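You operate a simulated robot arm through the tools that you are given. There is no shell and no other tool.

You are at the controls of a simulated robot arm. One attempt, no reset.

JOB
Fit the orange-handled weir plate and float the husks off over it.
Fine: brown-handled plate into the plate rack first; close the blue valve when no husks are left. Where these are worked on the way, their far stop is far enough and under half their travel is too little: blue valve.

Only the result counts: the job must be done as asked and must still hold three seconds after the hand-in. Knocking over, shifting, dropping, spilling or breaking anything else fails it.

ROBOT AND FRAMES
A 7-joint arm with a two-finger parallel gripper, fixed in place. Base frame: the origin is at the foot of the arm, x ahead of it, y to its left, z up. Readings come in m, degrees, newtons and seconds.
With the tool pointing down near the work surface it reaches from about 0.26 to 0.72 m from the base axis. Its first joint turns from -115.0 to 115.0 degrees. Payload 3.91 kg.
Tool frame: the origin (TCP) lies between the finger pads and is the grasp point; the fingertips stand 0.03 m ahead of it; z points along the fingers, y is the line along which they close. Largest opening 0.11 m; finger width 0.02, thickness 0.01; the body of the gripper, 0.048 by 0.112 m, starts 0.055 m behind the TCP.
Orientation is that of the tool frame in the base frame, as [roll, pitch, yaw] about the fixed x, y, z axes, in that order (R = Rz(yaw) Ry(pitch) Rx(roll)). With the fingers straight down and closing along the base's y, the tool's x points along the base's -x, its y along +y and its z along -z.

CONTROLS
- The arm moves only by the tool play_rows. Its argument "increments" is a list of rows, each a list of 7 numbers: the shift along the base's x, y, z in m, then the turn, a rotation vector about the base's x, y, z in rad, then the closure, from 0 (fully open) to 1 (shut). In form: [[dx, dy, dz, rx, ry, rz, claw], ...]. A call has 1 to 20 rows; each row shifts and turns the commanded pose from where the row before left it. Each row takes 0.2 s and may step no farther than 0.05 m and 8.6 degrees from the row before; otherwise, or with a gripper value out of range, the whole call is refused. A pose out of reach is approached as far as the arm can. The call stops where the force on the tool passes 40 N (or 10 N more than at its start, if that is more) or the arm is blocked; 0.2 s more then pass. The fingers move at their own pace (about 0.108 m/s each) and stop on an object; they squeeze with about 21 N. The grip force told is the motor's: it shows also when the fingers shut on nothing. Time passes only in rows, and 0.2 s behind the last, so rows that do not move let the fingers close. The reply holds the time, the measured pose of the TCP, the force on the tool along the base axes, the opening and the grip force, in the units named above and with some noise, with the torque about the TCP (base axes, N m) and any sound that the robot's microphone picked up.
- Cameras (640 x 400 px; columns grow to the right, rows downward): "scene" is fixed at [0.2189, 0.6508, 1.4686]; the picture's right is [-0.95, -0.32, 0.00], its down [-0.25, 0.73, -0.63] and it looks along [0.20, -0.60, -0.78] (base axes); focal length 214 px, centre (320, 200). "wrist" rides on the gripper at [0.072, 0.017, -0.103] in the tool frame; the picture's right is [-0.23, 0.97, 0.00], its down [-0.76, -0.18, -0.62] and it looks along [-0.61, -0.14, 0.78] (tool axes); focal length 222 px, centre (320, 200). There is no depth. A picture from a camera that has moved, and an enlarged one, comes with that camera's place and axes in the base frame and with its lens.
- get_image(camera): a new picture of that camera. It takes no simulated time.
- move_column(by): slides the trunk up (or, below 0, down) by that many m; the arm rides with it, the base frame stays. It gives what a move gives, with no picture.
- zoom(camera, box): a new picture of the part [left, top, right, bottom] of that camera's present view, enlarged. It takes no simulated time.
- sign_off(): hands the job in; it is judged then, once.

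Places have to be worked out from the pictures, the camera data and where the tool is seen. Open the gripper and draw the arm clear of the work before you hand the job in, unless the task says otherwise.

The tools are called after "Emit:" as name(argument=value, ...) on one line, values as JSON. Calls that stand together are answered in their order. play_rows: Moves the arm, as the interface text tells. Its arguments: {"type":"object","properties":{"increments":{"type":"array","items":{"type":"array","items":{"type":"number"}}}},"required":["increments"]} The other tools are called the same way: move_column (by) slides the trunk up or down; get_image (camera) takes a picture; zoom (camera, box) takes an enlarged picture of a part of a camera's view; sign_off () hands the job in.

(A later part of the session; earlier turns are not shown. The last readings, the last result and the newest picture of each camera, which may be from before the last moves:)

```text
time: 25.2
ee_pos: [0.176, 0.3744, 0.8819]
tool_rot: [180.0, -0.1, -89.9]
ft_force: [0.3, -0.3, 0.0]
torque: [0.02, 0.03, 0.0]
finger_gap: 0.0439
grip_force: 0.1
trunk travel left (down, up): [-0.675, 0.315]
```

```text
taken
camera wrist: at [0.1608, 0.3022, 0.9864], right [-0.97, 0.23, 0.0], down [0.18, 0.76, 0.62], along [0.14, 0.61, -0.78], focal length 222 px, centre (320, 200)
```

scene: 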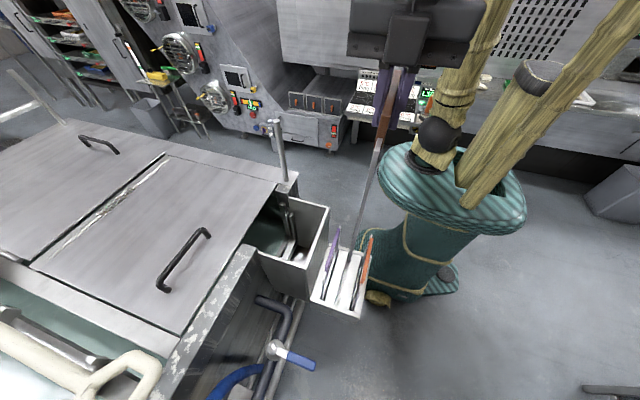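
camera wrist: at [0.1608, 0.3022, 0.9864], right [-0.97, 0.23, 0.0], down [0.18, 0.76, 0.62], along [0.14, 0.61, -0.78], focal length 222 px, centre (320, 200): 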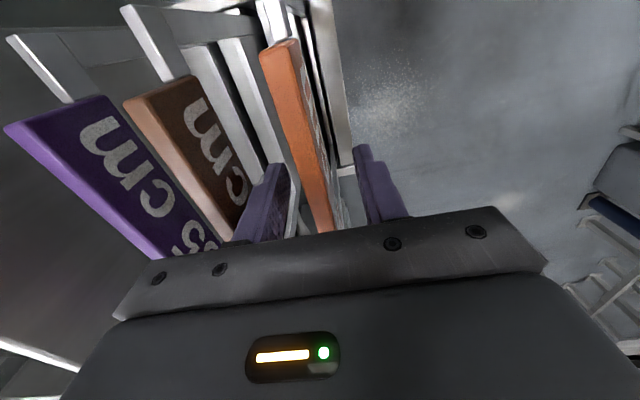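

Comparing the handle end with the brown grip picture, the orange plate sits at the same y as brown did. I'll shift 3 mm back in y to reproduce the same grip offset, then close.

Emit:
play_rows(increments=[[0.001, -0.003, 0, 0, 0, 0, 0.6], [0, 0, 0, 0, 0, 0, 0.75], [0, 0, 0, 0, 0, 0, 0.9], [0, 0, 0, 0, 0, 0, 1], [0, 0, 0, 0, 0, 0, 1]])

Emit:
get_image(camera="wrist")

```text
time: 26.4
ee_pos: [0.1784, 0.3728, 0.8836]
tool_rot: [180.0, 0.0, -90.0]
ft_force: [-0.9, 1.0, -0.5]
torque: [0.14, 0.28, 0.08]
finger_gap: 0.0098
grip_force: 21.3
trunk travel left (down, up): [-0.675, 0.315]
```

```text
taken
camera wrist: at [0.1615, 0.2993, 0.9873], right [-0.97, 0.23, 0.0], down [0.18, 0.76, 0.62], along [0.14, 0.61, -0.78], focal length 222 px, centre (320, 200)
```

wrist: 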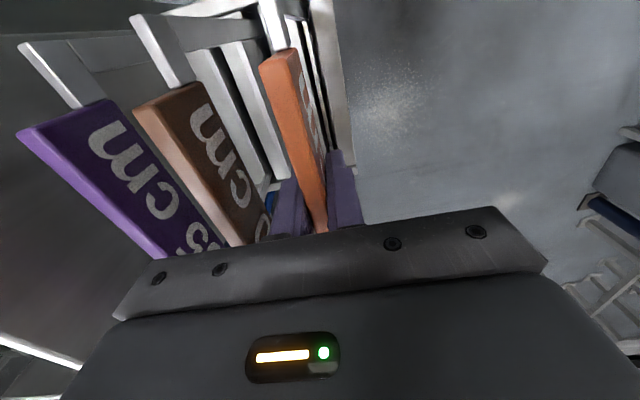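

Orange is gripped. I'll lift straight up to the carry height.

Emit:
play_rows(increments=[[0, 0, 0.007, 0, 0, 0, 1], [0, 0, 0.015, 0, 0, 0, 1], [0, 0, 0.02, 0, 0, 0, 1], [0, 0, 0.02, 0, 0, 0, 1], [0, 0, 0.02, 0, 0, 0, 1], [0, 0, 0.02, 0, 0, 0, 1], [0, 0, 0.03, 0, 0, 0, 1], [0, 0, 0.03, 0, 0, 0, 1], [0, 0, 0.03, 0, 0, 0, 1], [0, 0, 0.03, 0, 0, 0, 1], [0, 0, 0.03, 0, 0, 0, 1], [0, 0, 0.03, 0, 0, 0, 1], [0, 0, 0.03, 0, 0, 0, 1], [0, 0, 0.03, 0, 0, 0, 1], [0, 0, 0.03, 0, 0, 0, 1], [0, 0, 0.03, 0, 0, 0, 1], [0, 0, 0.03, 0, 0, 0, 1], [0, 0, 0.015, 0, 0, 0, 1], [0, 0, 0, 0, 0, 0, 1]])

Emit:
get_image(camera="scene")

Emit:
zoom(camera="scene", box=[230, 170, 390, 320])

```text
time: 30.4
ee_pos: [0.1782, 0.3713, 1.3318]
tool_rot: [180.0, 0.1, -90.0]
ft_force: [0.0, 0.0, -3.7]
torque: [0.02, 0.02, -0.03]
finger_gap: 0.0097
grip_force: 20.5
trunk travel left (down, up): [-0.675, 0.315]
```

```text
taken
```

scene: 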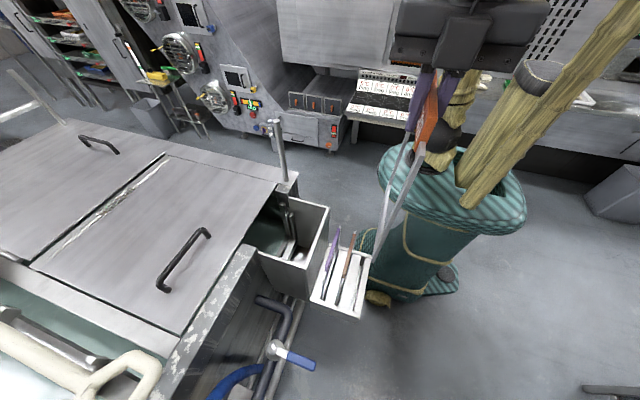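

```text
2.67 times, centred on (310, 245) of scene
camera zoom: at [0.2189, 0.6508, 1.4686], right [-0.95, -0.32, 0.0], down [-0.25, 0.73, -0.63], along [0.2, -0.6, -0.78], focal length 572 px, centre (347, 80)
```

zoom: 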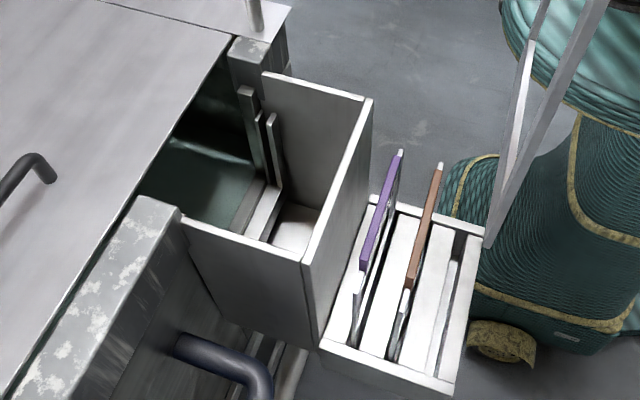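

The brown plate stands well in the middle slot. I'll carry the orange plate to above the weir slot (x≈0.452).

Emit:
play_rows(increments=[[0.0144, 0, 0, 0, 0, 0, 1], [0.03, 0, 0, 0, 0, 0, 1], [0.035, 0, 0, 0, 0, 0, 1], [0.035, 0, 0, 0, 0, 0, 1], [0.035, 0, 0, 0, 0, 0, 1], [0.035, 0, 0, 0, 0, 0, 1], [0.035, 0, 0, 0, 0, 0, 1], [0.035, 0, 0, 0, 0, 0, 1], [0.02, 0, 0, 0, 0, 0, 1], [0, 0, 0, 0, 0, 0, 1], [0, 0, 0, 0, 0, 0, 1]])

Emit:
zoom(camera="scene", box=[180, 80, 340, 280])

Emit:
zoom(camera="scene", box=[240, 170, 310, 260])

Emit:
get_image(camera="wrist")

```text
time: 32.8
ee_pos: [0.4484, 0.3716, 1.3301]
tool_rot: [179.6, -0.1, -90.2]
ft_force: [-0.2, -0.3, -2.9]
torque: [0.01, 0.01, -0.01]
finger_gap: 0.0098
grip_force: 20.4
out of reach, approached as far as the arm can: row 9
trunk travel left (down, up): [-0.675, 0.315]
```

```text
2.00 times, centred on (260, 180) of scene
camera zoom: at [0.2189, 0.6508, 1.4686], right [-0.95, -0.32, 0.0], down [-0.25, 0.73, -0.63], along [0.2, -0.6, -0.78], focal length 429 px, centre (440, 240)
```

zoom: 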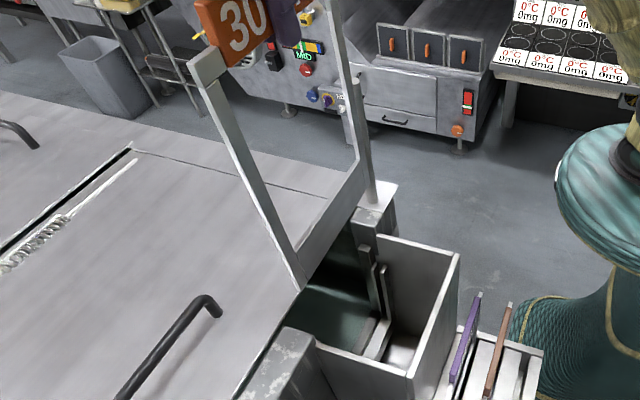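

```text
4.44 times, centred on (275, 215) of scene
camera zoom: at [0.2189, 0.6508, 1.4686], right [-0.95, -0.32, 0.0], down [-0.25, 0.73, -0.63], along [0.2, -0.6, -0.78], focal length 953 px, centre (520, 133)
```

zoom: 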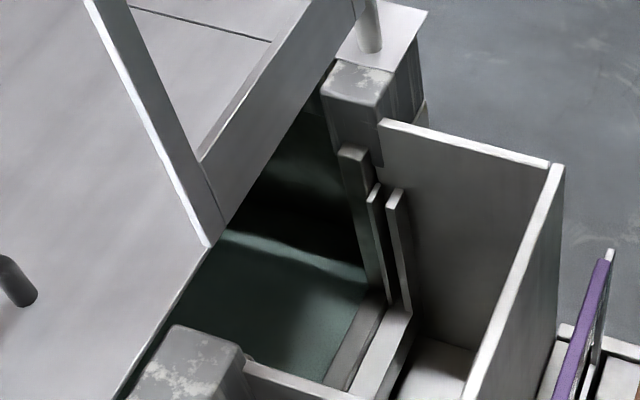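

```text
taken
camera wrist: at [0.4326, 0.2989, 1.4336], right [-0.97, 0.23, 0.01], down [0.18, 0.76, 0.62], along [0.14, 0.6, -0.78], focal length 222 px, centre (320, 200)
```

wrist: 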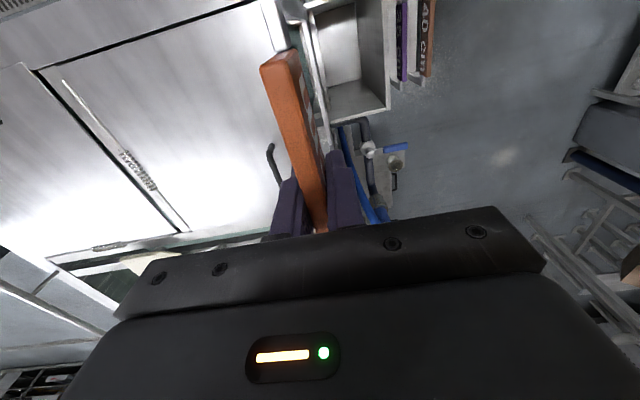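

The pose was slightly out of reach at that height. I'll lower 8 cm, where reach is fine, and check position and alignment.

Emit:
play_rows(increments=[[0, 0, -0.02, 0, 0, 0, 1], [0, 0, -0.03, 0, 0, 0, 1], [0, 0, -0.03, 0, 0, 0, 1], [0, 0, 0, 0, 0, 0, 1], [0, 0, 0, 0, 0, 0, 1]])

Emit:
zoom(camera="scene", box=[240, 170, 310, 260])

Emit:
zoom(camera="scene", box=[270, 195, 310, 230])

```text
time: 34.0
ee_pos: [0.448, 0.3717, 1.2498]
tool_rot: [-179.9, 0.0, -90.0]
ft_force: [-0.3, -0.7, -3.7]
torque: [0.0, -0.02, 0.01]
finger_gap: 0.0096
grip_force: 21.2
trunk travel left (down, up): [-0.675, 0.315]
```

```text
4.44 times, centred on (275, 215) of scene
camera zoom: at [0.2189, 0.6508, 1.4686], right [-0.95, -0.32, 0.0], down [-0.25, 0.73, -0.63], along [0.2, -0.6, -0.78], focal length 953 px, centre (520, 133)
```

zoom: 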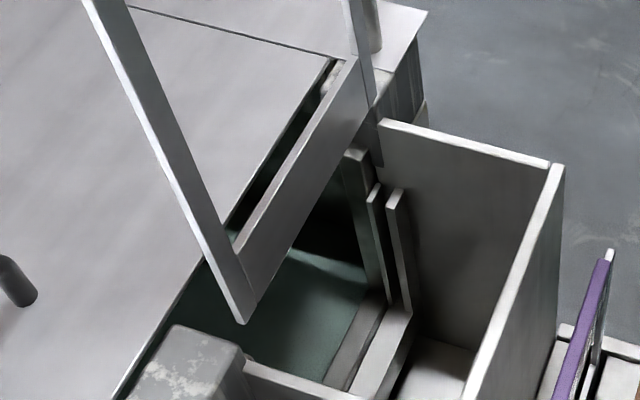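

```text
11.43 times, centred on (290, 212) of scene
camera zoom: at [0.2189, 0.6508, 1.4686], right [-0.95, -0.32, 0.0], down [-0.25, 0.73, -0.63], along [0.2, -0.6, -0.78], focal length 2451 px, centre (663, 57)
```

zoom: 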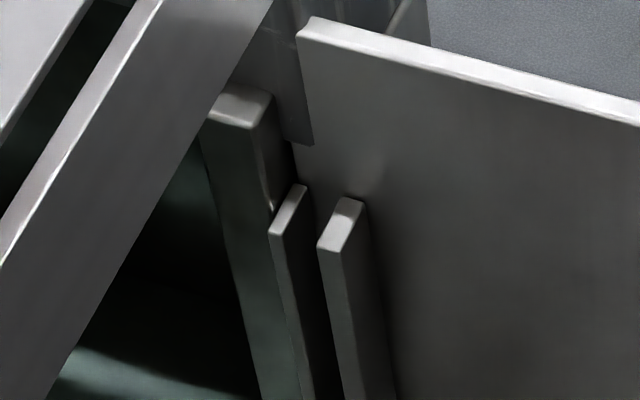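

The weir channel lies between the second and third rails. The plate should shift about +5 mm in x (to ≈0.453). I'll apply that, lower slightly, and compare again.

Emit:
play_rows(increments=[[0.003, 0, 0, 0, 0, 0, 1], [0.002, 0, -0.01, 0, 0, 0, 1], [0, 0, -0.02, 0, 0, 0, 1], [0, 0, 0, 0, 0, 0, 1], [0, 0, 0, 0, 0, 0, 1]])

Emit:
zoom(camera="scene", box=[270, 195, 310, 230])

Emit:
zoom(camera="scene", box=[245, 215, 295, 265])

Emit:
zoom(camera="wrist", box=[250, 0, 410, 100])

```text
time: 35.2
ee_pos: [0.453, 0.3699, 1.2199]
tool_rot: [180.0, 0.1, -90.0]
ft_force: [-0.7, -0.7, -3.9]
torque: [-0.02, -0.03, 0.01]
finger_gap: 0.0098
grip_force: 21.0
trunk travel left (down, up): [-0.675, 0.315]
```

```text
11.43 times, centred on (290, 212) of scene
camera zoom: at [0.2189, 0.6508, 1.4686], right [-0.95, -0.32, 0.0], down [-0.25, 0.73, -0.63], along [0.2, -0.6, -0.78], focal length 2451 px, centre (663, 57)
```

zoom: 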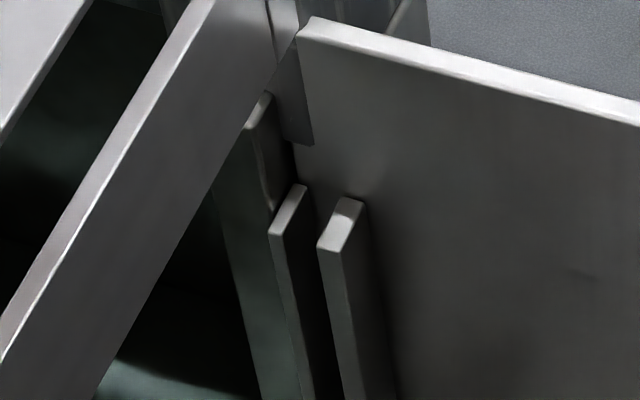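

```text
8.00 times, centred on (270, 240) of scene
camera zoom: at [0.2189, 0.6508, 1.4686], right [-0.95, -0.32, 0.0], down [-0.25, 0.73, -0.63], along [0.2, -0.6, -0.78], focal length 1716 px, centre (720, -120)
```

zoom: 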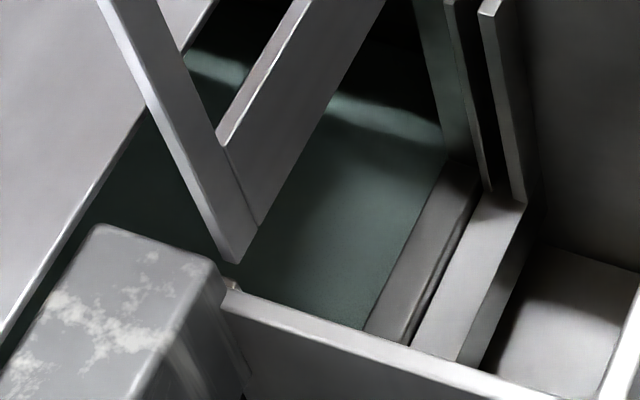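

```text
4.00 times, centred on (330, 50) of wrist
camera zoom: at [0.436, 0.2975, 1.323], right [-0.97, 0.23, 0.0], down [0.18, 0.76, 0.62], along [0.14, 0.61, -0.78], focal length 888 px, centre (280, 800)
```

zoom: 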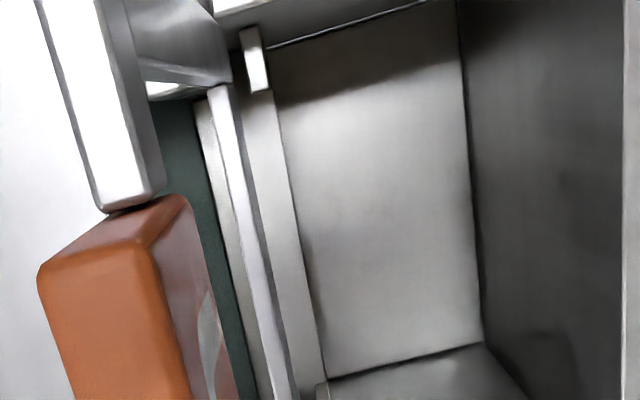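

The plate bottom is at about z≈0.95 and the rail tops are at ≈0.885. I'll lower 3.5 cm more so the foot is just above the rails and check it against the channel.

Emit:
play_rows(increments=[[0, 0, -0.015, 0, 0, 0, 1], [0, 0, -0.01, 0, 0, 0, 1], [0, 0, -0.01, 0, 0, 0, 1], [0, 0, 0, 0, 0, 0, 1], [0, 0, 0, 0, 0, 0, 1]])

Emit:
zoom(camera="scene", box=[270, 195, 310, 230])

Emit:
zoom(camera="scene", box=[245, 215, 295, 265])

Emit:
zoom(camera="wrist", box=[250, 0, 410, 100])

```text
time: 36.4
ee_pos: [0.453, 0.3715, 1.184]
tool_rot: [180.0, 0.1, -90.0]
ft_force: [0.3, 0.5, -3.6]
torque: [-0.02, -0.01, 0.0]
finger_gap: 0.01
grip_force: 21.5
trunk travel left (down, up): [-0.675, 0.315]
```

```text
11.43 times, centred on (290, 212) of scene
camera zoom: at [0.2189, 0.6508, 1.4686], right [-0.95, -0.32, 0.0], down [-0.25, 0.73, -0.63], along [0.2, -0.6, -0.78], focal length 2451 px, centre (663, 57)
```

zoom: 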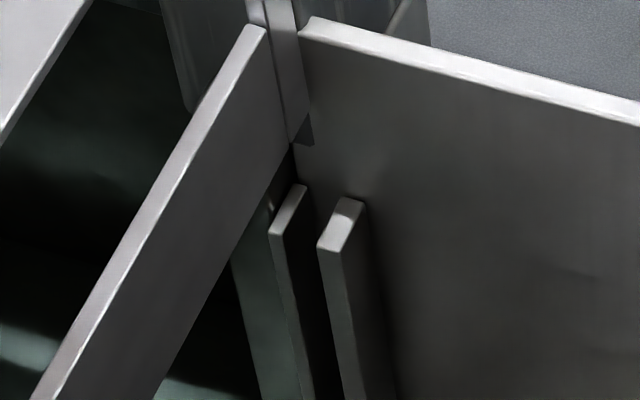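

```text
8.00 times, centred on (270, 240) of scene
camera zoom: at [0.2189, 0.6508, 1.4686], right [-0.95, -0.32, 0.0], down [-0.25, 0.73, -0.63], along [0.2, -0.6, -0.78], focal length 1716 px, centre (720, -120)
```

zoom: 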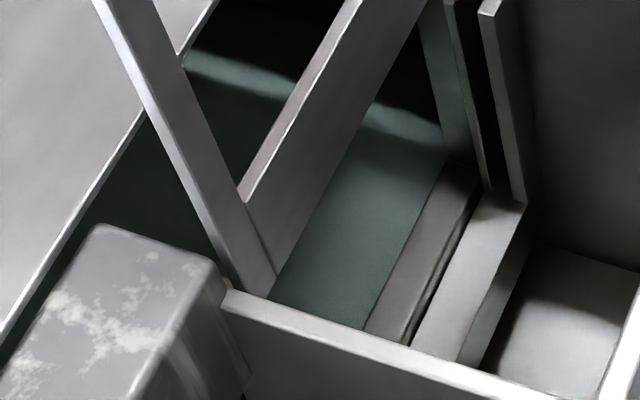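

```text
4.00 times, centred on (330, 50) of wrist
camera zoom: at [0.4368, 0.2981, 1.288], right [-0.97, 0.23, 0.0], down [0.18, 0.76, 0.62], along [0.14, 0.61, -0.78], focal length 888 px, centre (280, 800)
```

zoom: 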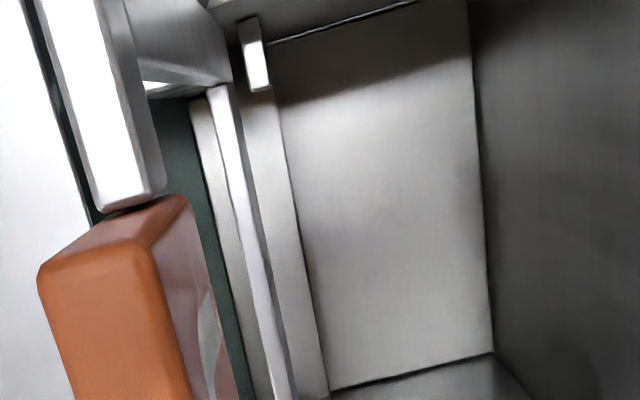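

I'll zoom further at the foot corner and rail tops to judge the offset precisely.

Emit:
zoom(camera="scene", box=[280, 198, 300, 218])

Emit:
zoom(camera="scene", box=[258, 230, 288, 260])

Emit:
zoom(camera="wrist", box=[270, 0, 330, 40])

```text
16.00 times, centred on (290, 208) of scene
camera zoom: at [0.2189, 0.6508, 1.4686], right [-0.95, -0.32, 0.0], down [-0.25, 0.73, -0.63], along [0.2, -0.6, -0.78], focal length 3432 px, centre (800, 72)
```

zoom: 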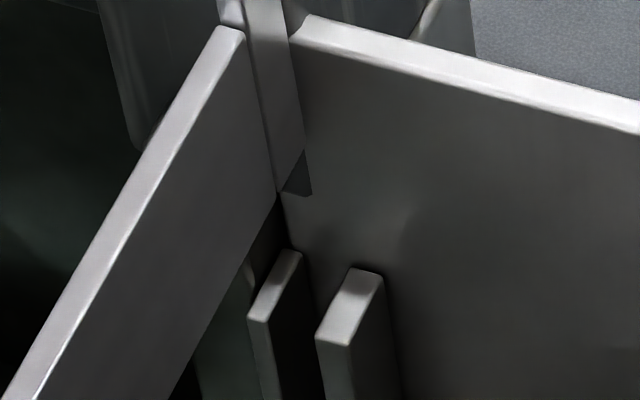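

```text
13.33 times, centred on (273, 245) of scene
camera zoom: at [0.2189, 0.6508, 1.4686], right [-0.95, -0.32, 0.0], down [-0.25, 0.73, -0.63], along [0.2, -0.6, -0.78], focal length 2860 px, centre (947, -400)
```

zoom: 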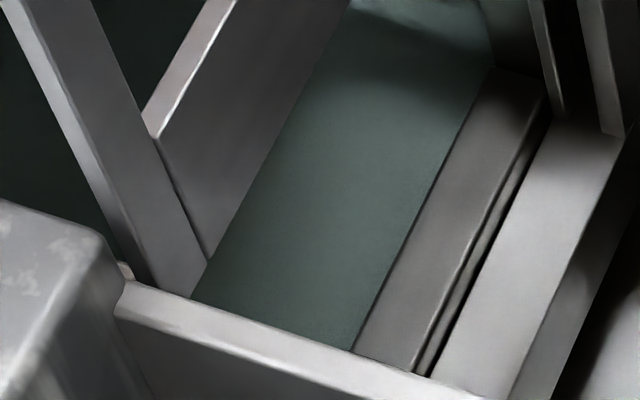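

```text
10.00 times, centred on (300, 20) of wrist
camera zoom: at [0.4368, 0.2981, 1.288], right [-0.97, 0.23, 0.0], down [0.18, 0.76, 0.62], along [0.14, 0.61, -0.78], focal length 2221 px, centre (520, 2000)
```

zoom: 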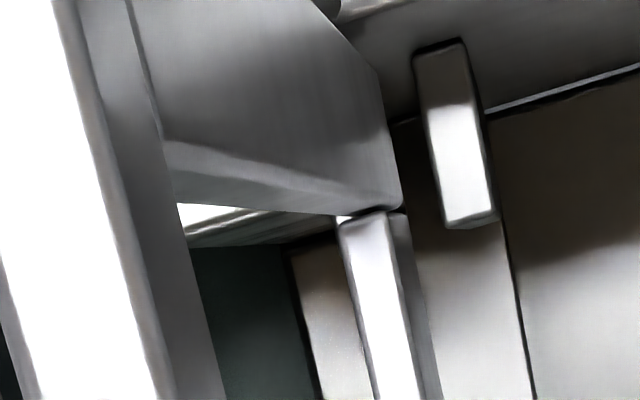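

The foot would enter the channel but close to the tank-side rail. I'll shift −1.5 mm in x to centre it and lower slowly into the channel.

Emit:
play_rows(increments=[[-0.0015, 0, 0, 0, 0, 0, 1], [0, 0, -0.008, 0, 0, 0, 1], [0, 0, -0.008, 0, 0, 0, 1], [0, 0, -0.008, 0, 0, 0, 1], [0, 0, -0.008, 0, 0, 0, 1], [0, 0, -0.008, 0, 0, 0, 1], [0, 0, 0, 0, 0, 0, 1]])

Emit:
zoom(camera="scene", box=[280, 198, 300, 218])

```text
time: 38.0
ee_pos: [0.4523, 0.3713, 1.1453]
tool_rot: [180.0, -0.1, -90.0]
ft_force: [-0.6, -0.2, -4.5]
torque: [0.02, 0.0, -0.01]
finger_gap: 0.01
grip_force: 20.8
trunk travel left (down, up): [-0.675, 0.315]
```

```text
16.00 times, centred on (290, 208) of scene
camera zoom: at [0.2189, 0.6508, 1.4686], right [-0.95, -0.32, 0.0], down [-0.25, 0.73, -0.63], along [0.2, -0.6, -0.78], focal length 3432 px, centre (800, 72)
```

zoom: 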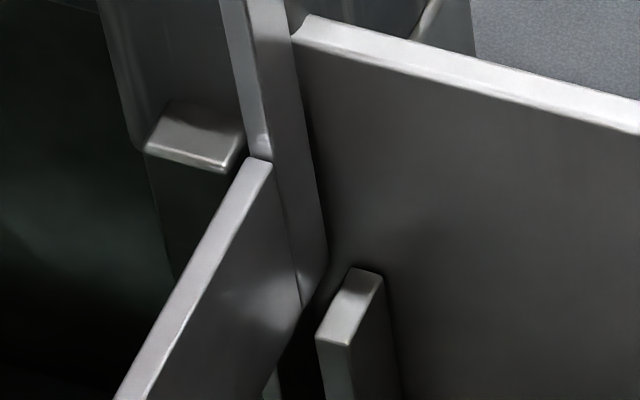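

The foot is lined up between the rails with no contact force. I'll continue down slowly.

Emit:
play_rows(increments=[[0, 0, -0.008, 0, 0, 0, 1], [0, 0, -0.008, 0, 0, 0, 1], [0, 0, -0.008, 0, 0, 0, 1], [0, 0, -0.008, 0, 0, 0, 1], [0, 0, 0, 0, 0, 0, 1]])

Emit:
zoom(camera="scene", box=[270, 195, 310, 230])

Emit:
zoom(camera="scene", box=[230, 170, 330, 270])

```text
time: 39.2
ee_pos: [0.451, 0.3714, 1.1122]
tool_rot: [179.9, 0.0, -90.0]
ft_force: [-0.2, -0.5, -2.6]
torque: [0.03, 0.01, -0.01]
finger_gap: 0.01
grip_force: 21.4
trunk travel left (down, up): [-0.675, 0.315]
```

```text
11.43 times, centred on (290, 212) of scene
camera zoom: at [0.2189, 0.6508, 1.4686], right [-0.95, -0.32, 0.0], down [-0.25, 0.73, -0.63], along [0.2, -0.6, -0.78], focal length 2451 px, centre (663, 57)
```

zoom: 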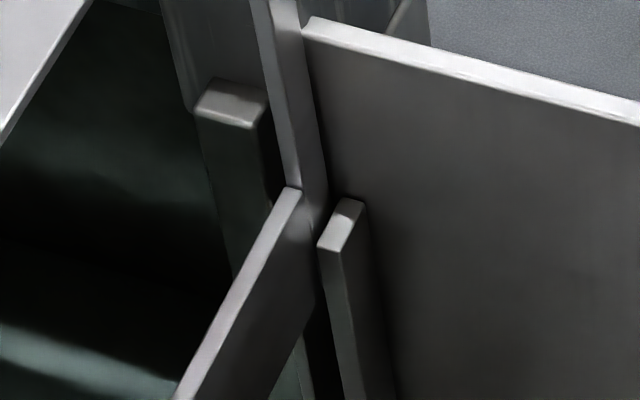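

```text
4.00 times, centred on (280, 220) of scene
camera zoom: at [0.2189, 0.6508, 1.4686], right [-0.95, -0.32, 0.0], down [-0.25, 0.73, -0.63], along [0.2, -0.6, -0.78], focal length 858 px, centre (480, 120)
```

zoom: 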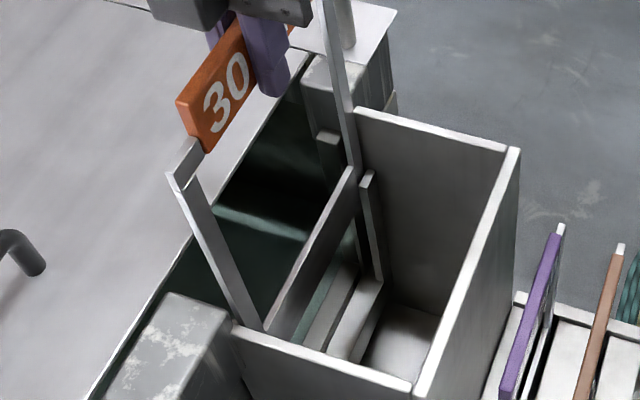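

The post is between the rails. I'll continue down toward the seat (brown was seated at TCP z≈0.984).

Emit:
play_rows(increments=[[0, 0, -0.01, 0, 0, 0, 1], [0, 0, -0.01, 0, 0, 0, 1], [0, 0, -0.01, 0, 0, 0, 1], [0, 0, -0.012, 0, 0, 0, 1], [0, 0, -0.012, 0, 0, 0, 1], [0, 0, -0.012, 0, 0, 0, 1], [0, 0, -0.012, 0, 0, 0, 1], [0, 0, -0.012, 0, 0, 0, 1], [0, 0, -0.012, 0, 0, 0, 1], [0, 0, -0.008, 0, 0, 0, 1], [0, 0, 0, 0, 0, 0, 1]])

Emit:
zoom(camera="scene", box=[230, 170, 330, 270])

```text
time: 41.6
ee_pos: [0.4511, 0.3701, 1.0033]
tool_rot: [-180.0, 0.0, -90.0]
ft_force: [-0.2, -0.3, -3.0]
torque: [0.01, -0.01, 0.0]
finger_gap: 0.0098
grip_force: 20.7
trunk travel left (down, up): [-0.675, 0.315]
```

```text
4.00 times, centred on (280, 220) of scene
camera zoom: at [0.2189, 0.6508, 1.4686], right [-0.95, -0.32, 0.0], down [-0.25, 0.73, -0.63], along [0.2, -0.6, -0.78], focal length 858 px, centre (480, 120)
```

zoom: 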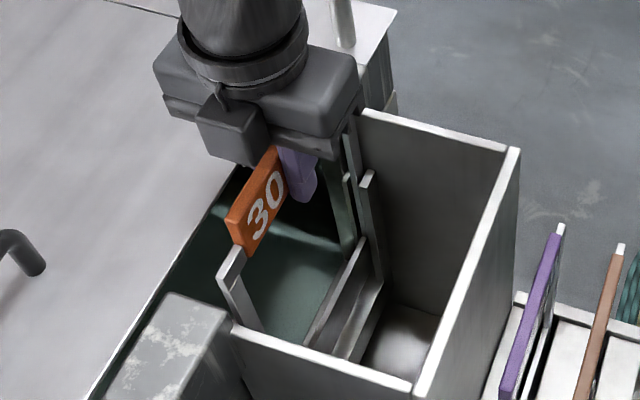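

Still free. I'll make the last ~2 cm in small steps until it seats.

Emit:
play_rows(increments=[[0, 0, -0.006, 0, 0, 0, 1], [0, 0, -0.005, 0, 0, 0, 1], [0, 0, -0.003, 0, 0, 0, 1], [0, 0, -0.003, 0, 0, 0, 1], [0, 0, 0, 0, 0, 0, 1]])

```text
time: 42.8
ee_pos: [0.4508, 0.3704, 0.9837]
tool_rot: [179.9, -0.1, -90.0]
ft_force: [0.1, 0.1, -3.3]
torque: [0.0, 0.05, 0.02]
finger_gap: 0.0098
grip_force: 20.7
trunk travel left (down, up): [-0.675, 0.315]
```

Emit:
play_rows(increments=[[0, 0, -0.002, 0, 0, 0, 1], [0, 0, -0.0015, 0, 0, 0, 1], [0, 0, 0, 0, 0, 0, 1]])

```text
time: 43.6
ee_pos: [0.4509, 0.3714, 0.982]
tool_rot: [180.0, -0.1, -89.9]
ft_force: [1.1, 0.8, -2.6]
torque: [0.11, -0.03, -0.05]
finger_gap: 0.0099
grip_force: 21.2
trunk travel left (down, up): [-0.675, 0.315]
```

Contact seems to be starting; I'll continue in 1.5 mm steps.

Emit:
play_rows(increments=[[0, 0, -0.0015, 0, 0, 0, 1], [0, 0, -0.0015, 0, 0, 0, 1], [0, 0, 0, 0, 0, 0, 1]])

Emit:
zoom(camera="scene", box=[230, 170, 330, 270])

```text
time: 44.4
ee_pos: [0.4508, 0.3707, 0.9798]
tool_rot: [-179.8, 0.1, -90.0]
ft_force: [1.0, 0.4, 14.9]
torque: [0.02, -0.2, -0.02]
finger_gap: 0.0099
grip_force: 20.8
trunk travel left (down, up): [-0.675, 0.315]
```

```text
4.00 times, centred on (280, 220) of scene
camera zoom: at [0.2189, 0.6508, 1.4686], right [-0.95, -0.32, 0.0], down [-0.25, 0.73, -0.63], along [0.2, -0.6, -0.78], focal length 858 px, centre (480, 120)
```

zoom: 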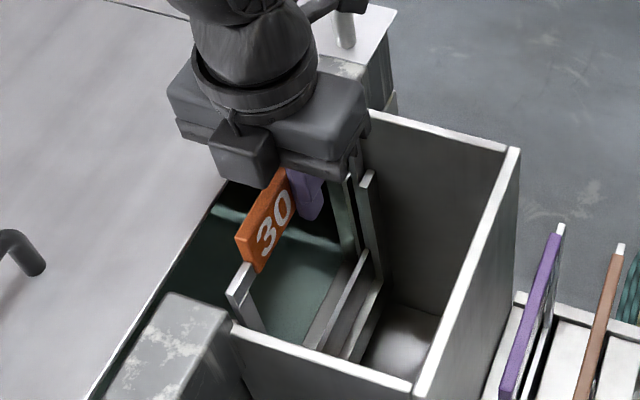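

It has seated (18 N reversal at z≈0.980). I'll relax, open and rise clear.

Emit:
play_rows(increments=[[0, 0, 0.002, 0, 0, 0, 1], [0, 0, 0, 0, 0, 0, 0.75], [0, 0, 0, 0, 0, 0, 0.55], [0, 0, 0, 0, 0, 0, 0.55], [0, 0, 0.02, 0, 0, 0, 0.55], [0, 0, 0.03, 0, 0, 0, 0.55], [0, 0, 0.03, 0, 0, 0, 0.55], [0, 0, 0.03, 0, 0, 0, 0.55], [0, 0, 0.03, 0, 0, 0, 0.55], [-0.03, 0, 0.03, 0, 0, 0, 0.55], [-0.04, 0, 0.01, 0, 0, 0, 0.3], [-0.04, 0, 0, 0, 0, 0, 0.3]])

Emit:
get_image(camera="scene")

Emit:
zoom(camera="scene", box=[230, 170, 330, 270])

Emit:
get_image(camera="wrist")

Emit:
zoom(camera="scene", box=[230, 270, 350, 400])

```text
time: 47.0
ee_pos: [0.3402, 0.3687, 1.1607]
tool_rot: [-180.0, 0.0, -90.0]
ft_force: [0.0, 0.1, 0.1]
torque: [0.0, 0.0, 0.02]
finger_gap: 0.077
grip_force: 0.1
trunk travel left (down, up): [-0.675, 0.315]
```

```text
taken
```

scene: 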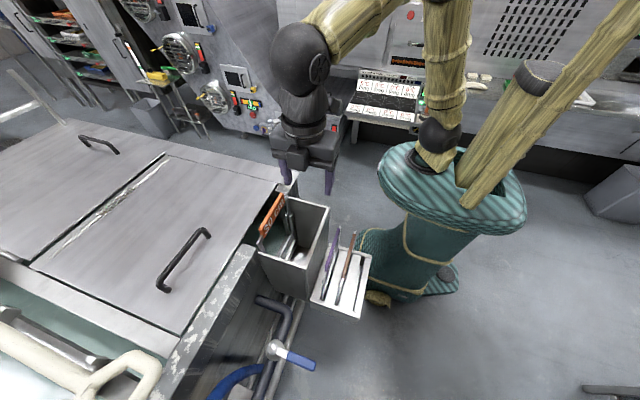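

```text
4.00 times, centred on (280, 220) of scene
camera zoom: at [0.2189, 0.6508, 1.4686], right [-0.95, -0.32, 0.0], down [-0.25, 0.73, -0.63], along [0.2, -0.6, -0.78], focal length 858 px, centre (480, 120)
```

zoom: 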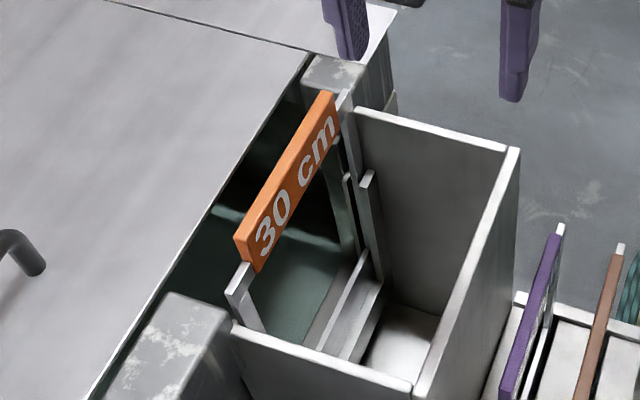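

```text
taken
camera wrist: at [0.3246, 0.2968, 1.2645], right [-0.97, 0.23, 0.0], down [0.18, 0.76, 0.62], along [0.14, 0.61, -0.78], focal length 222 px, centre (320, 200)
```

wrist: 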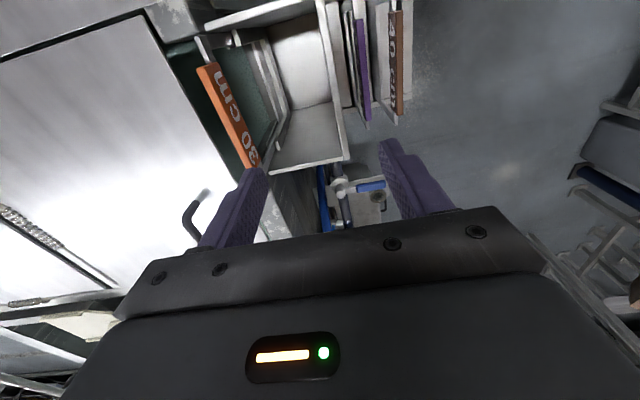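

```text
3.08 times, centred on (290, 335) of scene
camera zoom: at [0.2189, 0.6508, 1.4686], right [-0.95, -0.32, 0.0], down [-0.25, 0.73, -0.63], along [0.2, -0.6, -0.78], focal length 660 px, centre (412, -215)
```

zoom: 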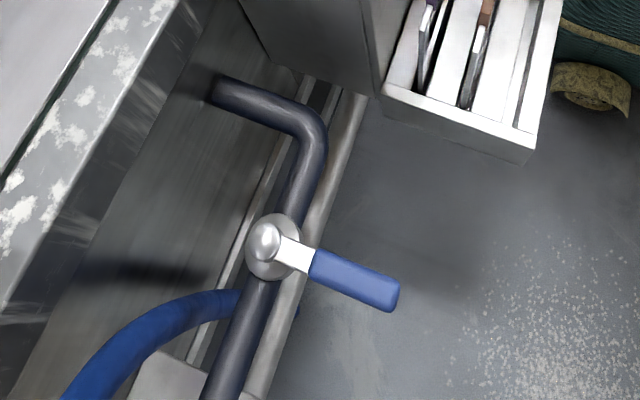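

The orange plate is fitted and released. Next I'll measure the blue valve from the wrist camera and look for husks on the water.

Emit:
zoom(camera="wrist", box=[290, 150, 410, 225])

Emit:
zoom(camera="wrist", box=[160, 20, 340, 170])

Emit:
zoom(camera="scene", box=[245, 185, 300, 250])

```text
5.33 times, centred on (350, 188) of wrist
camera zoom: at [0.3246, 0.2968, 1.2645], right [-0.97, 0.23, 0.0], down [0.18, 0.76, 0.62], along [0.14, 0.61, -0.78], focal length 1185 px, centre (160, 267)
```

zoom: 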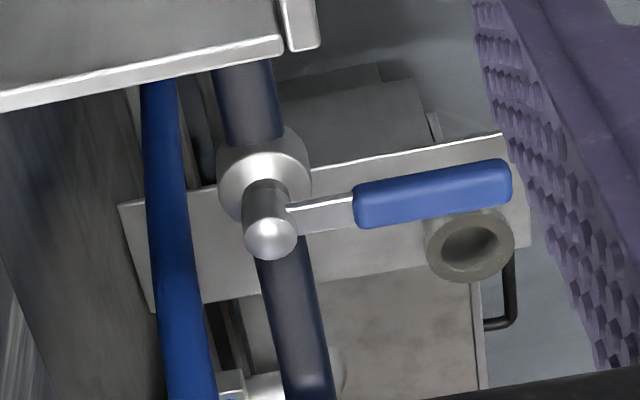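

```text
2.67 times, centred on (250, 95) of wrist
camera zoom: at [0.3246, 0.2968, 1.2645], right [-0.97, 0.23, 0.0], down [0.18, 0.76, 0.62], along [0.14, 0.61, -0.78], focal length 592 px, centre (507, 480)
```

zoom: 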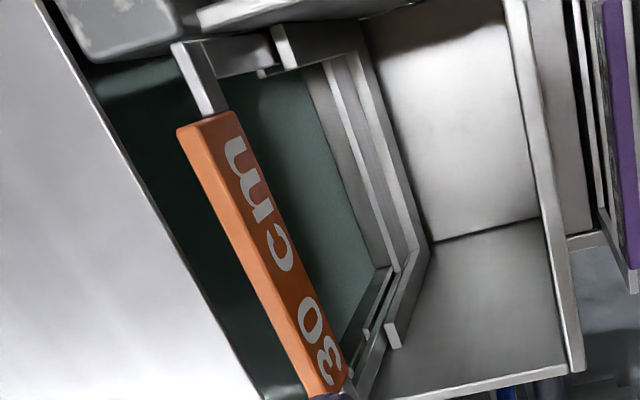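

```text
6.15 times, centred on (272, 218) of scene
camera zoom: at [0.2189, 0.6508, 1.4686], right [-0.95, -0.32, 0.0], down [-0.25, 0.73, -0.63], along [0.2, -0.6, -0.78], focal length 1320 px, centre (612, 92)
```

zoom: 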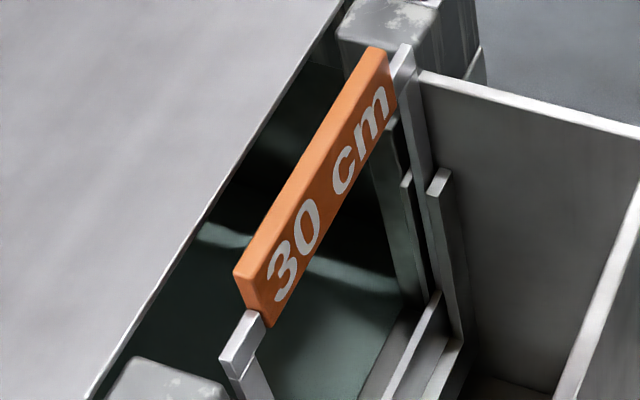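

No husks are visible on the water yet. The valve stem is at about (0.350, 0.642). Its lever points toward −x with its end at (0.238, 0.642, 0.807), perpendicular to the pipe, so it is probably closed. I'll use the open fingers as a fork turned 45°, so one hold can swing the lever both ways. First I'll move above the lever.

Emit:
play_rows(increments=[[-0.011, 0.0386, 0, 0, 0, -0.1122, 0.33], [-0.011, 0.0386, 0, 0, 0, -0.1122, 0.33], [-0.011, 0.0386, 0, 0, 0, -0.1122, 0.33], [-0.011, 0.0386, -0.01, 0, 0, -0.1122, 0.33], [-0.011, 0.0386, -0.03, 0, 0, -0.1122, 0.33], [-0.011, 0.0386, -0.03, 0, 0, -0.1122, 0.33], [-0.0105, 0.0389, -0.03, 0, 0, -0.1122, 0.33], [0, 0, -0.03, 0, 0, 0, 0.33], [0, 0, -0.03, 0, 0, 0, 0.33], [0, 0, 0, 0, 0, 0, 0.33]])

Emit:
get_image(camera="wrist")

Emit:
get_image(camera="scene")

```text
refused: row 5 steps farther than a row can; nothing moved
```

```text
taken
camera wrist: at [0.3246, 0.2968, 1.2645], right [-0.97, 0.23, 0.0], down [0.18, 0.76, 0.62], along [0.14, 0.61, -0.78], focal length 222 px, centre (320, 200)
```

wrist: 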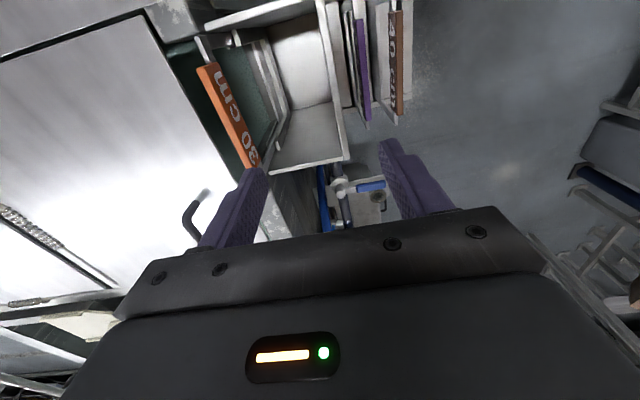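

```text
taken
```

scene: 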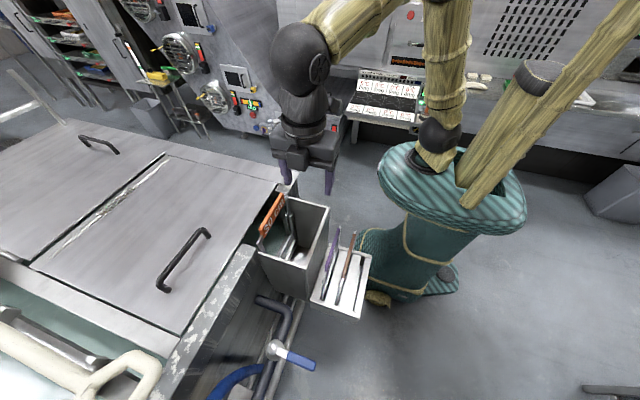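

The call was refused for step size, so I'll separate the descent from the traverse.

Emit:
play_rows(increments=[[-0.011, 0.0386, 0, 0, 0, -0.1122, 0.33], [-0.011, 0.0386, 0, 0, 0, -0.1122, 0.33], [-0.011, 0.0386, 0, 0, 0, -0.1122, 0.33], [-0.011, 0.0386, 0, 0, 0, -0.1122, 0.33], [-0.011, 0.0386, 0, 0, 0, -0.1122, 0.33], [-0.011, 0.0386, 0, 0, 0, -0.1122, 0.33], [-0.0105, 0.0389, 0, 0, 0, -0.1122, 0.33], [0, 0, -0.04, 0, 0, 0, 0.33], [0, 0, -0.04, 0, 0, 0, 0.33], [0, 0, -0.04, 0, 0, 0, 0.33], [0, 0, -0.04, 0, 0, 0, 0.33], [0, 0, 0, 0, 0, 0, 0.33]])

Emit:
get_image(camera="wrist")

Emit:
get_image(camera="scene")

```text
time: 49.6
ee_pos: [0.262, 0.6156, 0.9999]
tool_rot: [-180.0, 0.0, -135.0]
ft_force: [-0.6, -0.4, 0.0]
torque: [-0.03, -0.01, -0.01]
finger_gap: 0.0734
grip_force: 0.1
out of reach, approached as far as the arm can: row 7
trunk travel left (down, up): [-0.675, 0.315]
```

```text
taken
camera wrist: at [0.1996, 0.5743, 1.1032], right [-0.53, 0.85, 0.0], down [0.66, 0.41, 0.62], along [0.53, 0.33, -0.78], focal length 222 px, centre (320, 200)
```

wrist: 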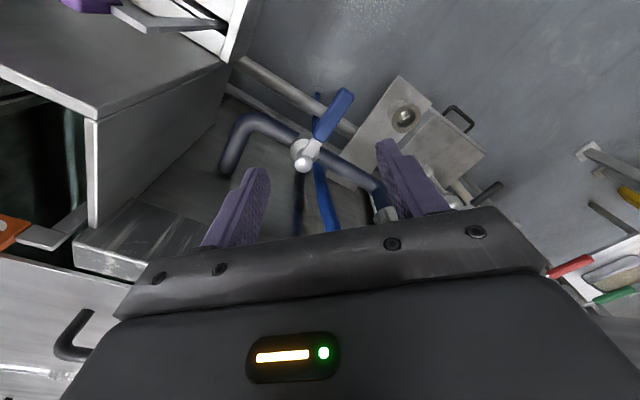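

```text
taken
```

scene: 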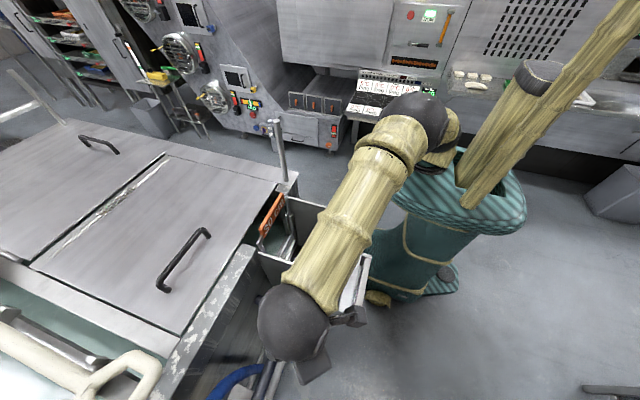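

Measured from here, the stem is at (0.351, 0.639) and the lever end at x≈0.240, y≈0.639. A 45° fork would put the pushing finger right at the lever tip. Instead I'll start with the fingers closing along y and rotate partly during the swing. I'll turn back 45° and settle above the lever.

Emit:
play_rows(increments=[[0.0007, 0.004, -0.015, 0, 0, -0.1309, 0.5], [0.0007, 0.004, -0.015, 0, 0, -0.1309, 0.5], [0.0007, 0.004, -0.015, 0, 0, -0.1309, 0.5], [0.0007, 0.004, -0.015, 0, 0, -0.1309, 0.5], [0.0006, 0.004, 0, 0, 0, -0.1309, 0.5], [0.0006, 0.0035, 0, 0, 0, -0.1309, 0.5], [0, 0, 0, 0, 0, 0, 0.5]])

Emit:
get_image(camera="wrist")

```text
time: 51.2
ee_pos: [0.2666, 0.639, 0.9385]
tool_rot: [180.0, 0.0, 179.8]
ft_force: [-0.1, -0.5, 0.3]
torque: [-0.01, -0.03, -0.04]
finger_gap: 0.055
grip_force: 0.0
trunk travel left (down, up): [-0.675, 0.315]
```

```text
taken
camera wrist: at [0.1946, 0.6555, 1.0417], right [0.23, 0.97, 0.0], down [0.76, -0.18, 0.62], along [0.61, -0.14, -0.78], focal length 222 px, centre (320, 200)
```

wrist: 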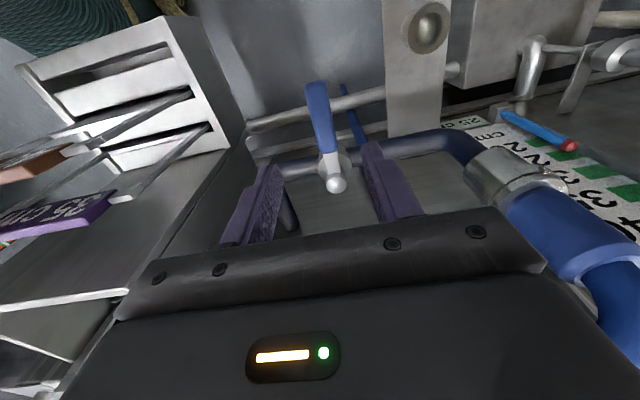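

The lever lies between the fingers at y≈0.641. I'll descend to TCP z≈0.815; there also seems to be a level scale on the right, which I'll check.

Emit:
play_rows(increments=[[0, 0.0015, -0.03, 0, 0, 0, 0.5], [0, 0, -0.03, 0, 0, 0, 0.5], [0, 0, -0.03, 0, 0, 0, 0.5], [0, 0, -0.02, 0, 0, 0, 0.5], [0, 0, -0.014, 0, 0, 0, 0.5], [0, 0, 0, 0, 0, 0, 0.5]])

Emit:
get_image(camera="wrist")

Emit:
zoom(camera="wrist", box=[420, 60, 640, 240])

Emit:
get_image(camera="scene")

```text
time: 52.6
ee_pos: [0.266, 0.6407, 0.8135]
tool_rot: [-179.9, 0.1, 180.0]
ft_force: [0.1, 0.0, -0.1]
torque: [-0.02, 0.01, -0.04]
finger_gap: 0.0552
grip_force: 0.1
trunk travel left (down, up): [-0.675, 0.315]
```

```text
taken
camera wrist: at [0.1952, 0.6567, 0.9166], right [0.23, 0.97, 0.0], down [0.76, -0.18, 0.62], along [0.61, -0.14, -0.78], focal length 222 px, centre (320, 200)
```

wrist: 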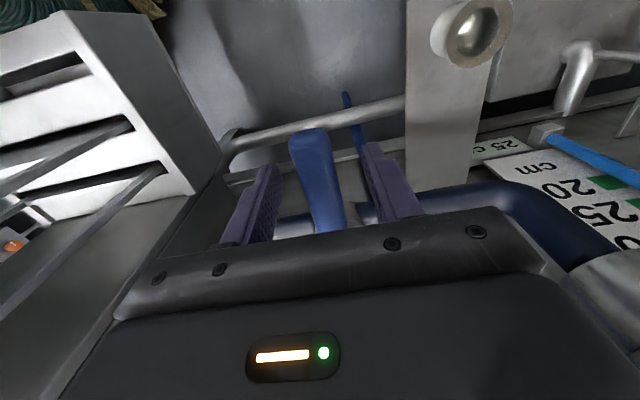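

```text
2.22 times, centred on (530, 150) of wrist
camera zoom: at [0.1952, 0.6567, 0.9166], right [0.23, 0.97, 0.0], down [0.76, -0.18, 0.62], along [0.61, -0.14, -0.78], focal length 494 px, centre (-147, 311)
```

zoom: 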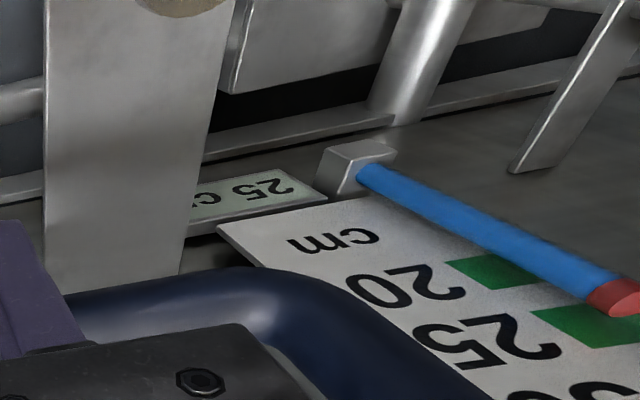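

```text
taken
```

scene: 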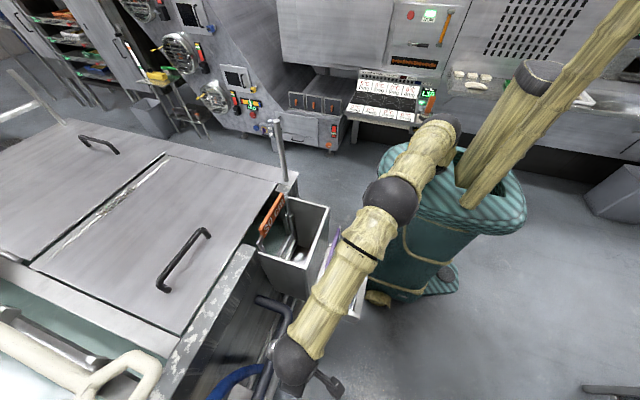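

The lever is between the fingers. The tank has a sight gauge on its side (blue column, scale 20/25/30 cm), so the level is presumably about 24–25 cm. I'll begin swinging the lever toward −y and check the reaction.

Emit:
play_rows(increments=[[0, 0, 0, 0, 0, 0, 0.59], [0.00073, -0.01109, 0, 0, 0, 0.0873, 0.59], [0.00217, -0.01091, 0, 0, 0, 0.0873, 0.59], [0.00357, -0.01053, 0, 0, 0, 0.0873, 0.59], [0.00492, -0.00997, 0, 0, 0, 0.0873, 0.59], [0, 0, 0, 0, 0, 0, 0.59]])

Emit:
get_image(camera="wrist")

```text
time: 54.0
ee_pos: [0.2777, 0.5987, 0.8137]
tool_rot: [180.0, -0.1, -159.9]
ft_force: [-0.6, 2.3, 0.0]
torque: [-0.01, 0.03, 0.04]
finger_gap: 0.0462
grip_force: 1.2
trunk travel left (down, up): [-0.675, 0.315]
```

```text
taken
camera wrist: at [0.2043, 0.5881, 0.9181], right [-0.12, 0.99, 0.0], down [0.78, 0.09, 0.62], along [0.62, 0.07, -0.78], focal length 222 px, centre (320, 200)
```

wrist: 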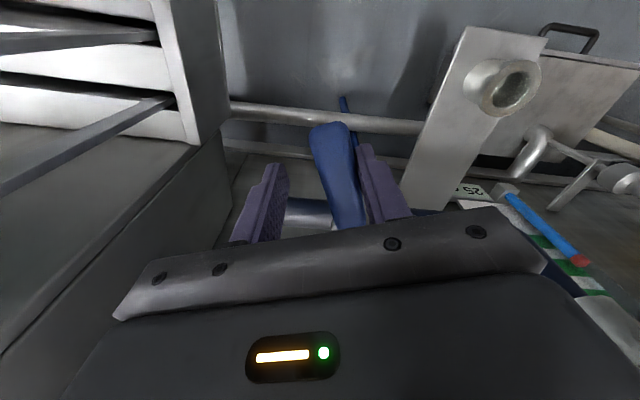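

The lever turns with about 2 N, so the direction is right. I'll continue to the far stop.

Emit:
play_rows(increments=[[0.00618, -0.00924, 0, 0, 0, 0.0873, 0.59], [0.00733, -0.00836, 0, 0, 0, 0.0873, 0.59], [0.00836, -0.00733, 0, 0, 0, 0.0873, 0.59], [0.00924, -0.00618, 0, 0, 0, 0.0873, 0.59], [0.00997, -0.00492, 0, 0, 0, 0.0873, 0.59], [0.01053, -0.00357, 0, 0, 0, 0.0873, 0.59], [0.01091, -0.00217, 0, 0, 0, 0.0873, 0.59], [0.01109, -0.00073, 0, 0, 0, 0.0873, 0.59], [0, 0, 0, 0, 0, 0, 0.59]])

Emit:
get_image(camera="wrist")

Emit:
get_image(camera="scene")

```text
time: 56.0
ee_pos: [0.3527, 0.5562, 0.8148]
tool_rot: [180.0, 0.1, -119.9]
ft_force: [-1.5, -0.6, 0.3]
torque: [0.01, 0.0, 0.04]
finger_gap: 0.0456
grip_force: 0.5
trunk travel left (down, up): [-0.675, 0.315]
```

```text
taken
camera wrist: at [0.3024, 0.5009, 0.9178], right [-0.73, 0.68, 0.0], down [0.53, 0.57, 0.62], along [0.43, 0.46, -0.78], focal length 222 px, centre (320, 200)
```

wrist: 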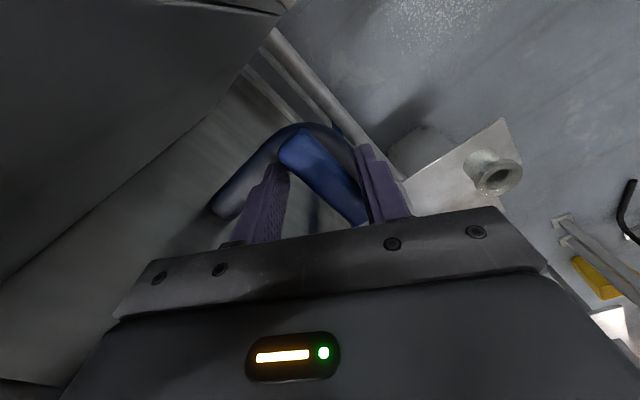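

```text
taken
```

scene: 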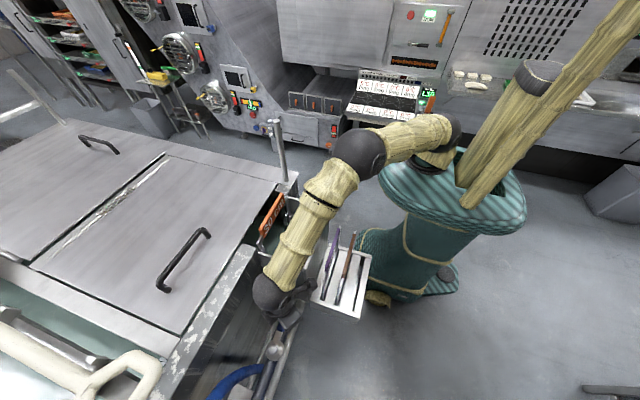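

No stop reached yet because of the fork slack. I'll push a bit farther in +x until it resists.

Emit:
play_rows(increments=[[0.005, 0.0003, 0, 0, 0, 0, 0.59], [0.005, 0.0006, 0, 0, 0, 0, 0.59], [0.004, 0.0008, 0, 0, 0, 0, 0.59], [0, 0, 0, 0, 0, 0, 0.59]])

Emit:
zoom(camera="scene", box=[210, 180, 330, 400])

```text
time: 57.0
ee_pos: [0.36, 0.5558, 0.8142]
tool_rot: [179.8, -0.3, -119.8]
ft_force: [-33.3, -12.2, -3.0]
torque: [-0.2, 0.19, 0.98]
finger_gap: 0.0564
grip_force: 11.4
trunk travel left (down, up): [-0.675, 0.315]
```

```text
1.82 times, centred on (270, 290) of scene
camera zoom: at [0.2189, 0.6508, 1.4686], right [-0.95, -0.32, 0.0], down [-0.25, 0.73, -0.63], along [0.2, -0.6, -0.78], focal length 390 px, centre (411, 36)
```

zoom: 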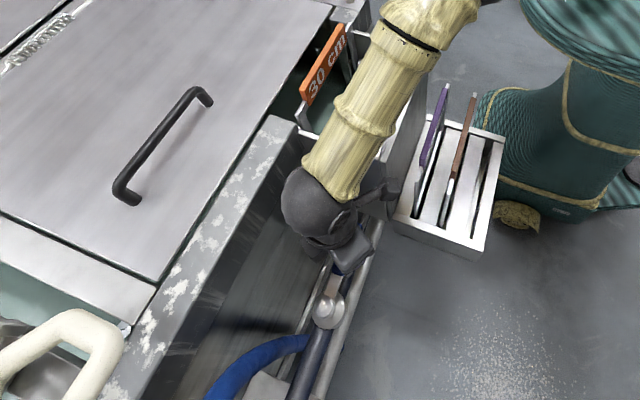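

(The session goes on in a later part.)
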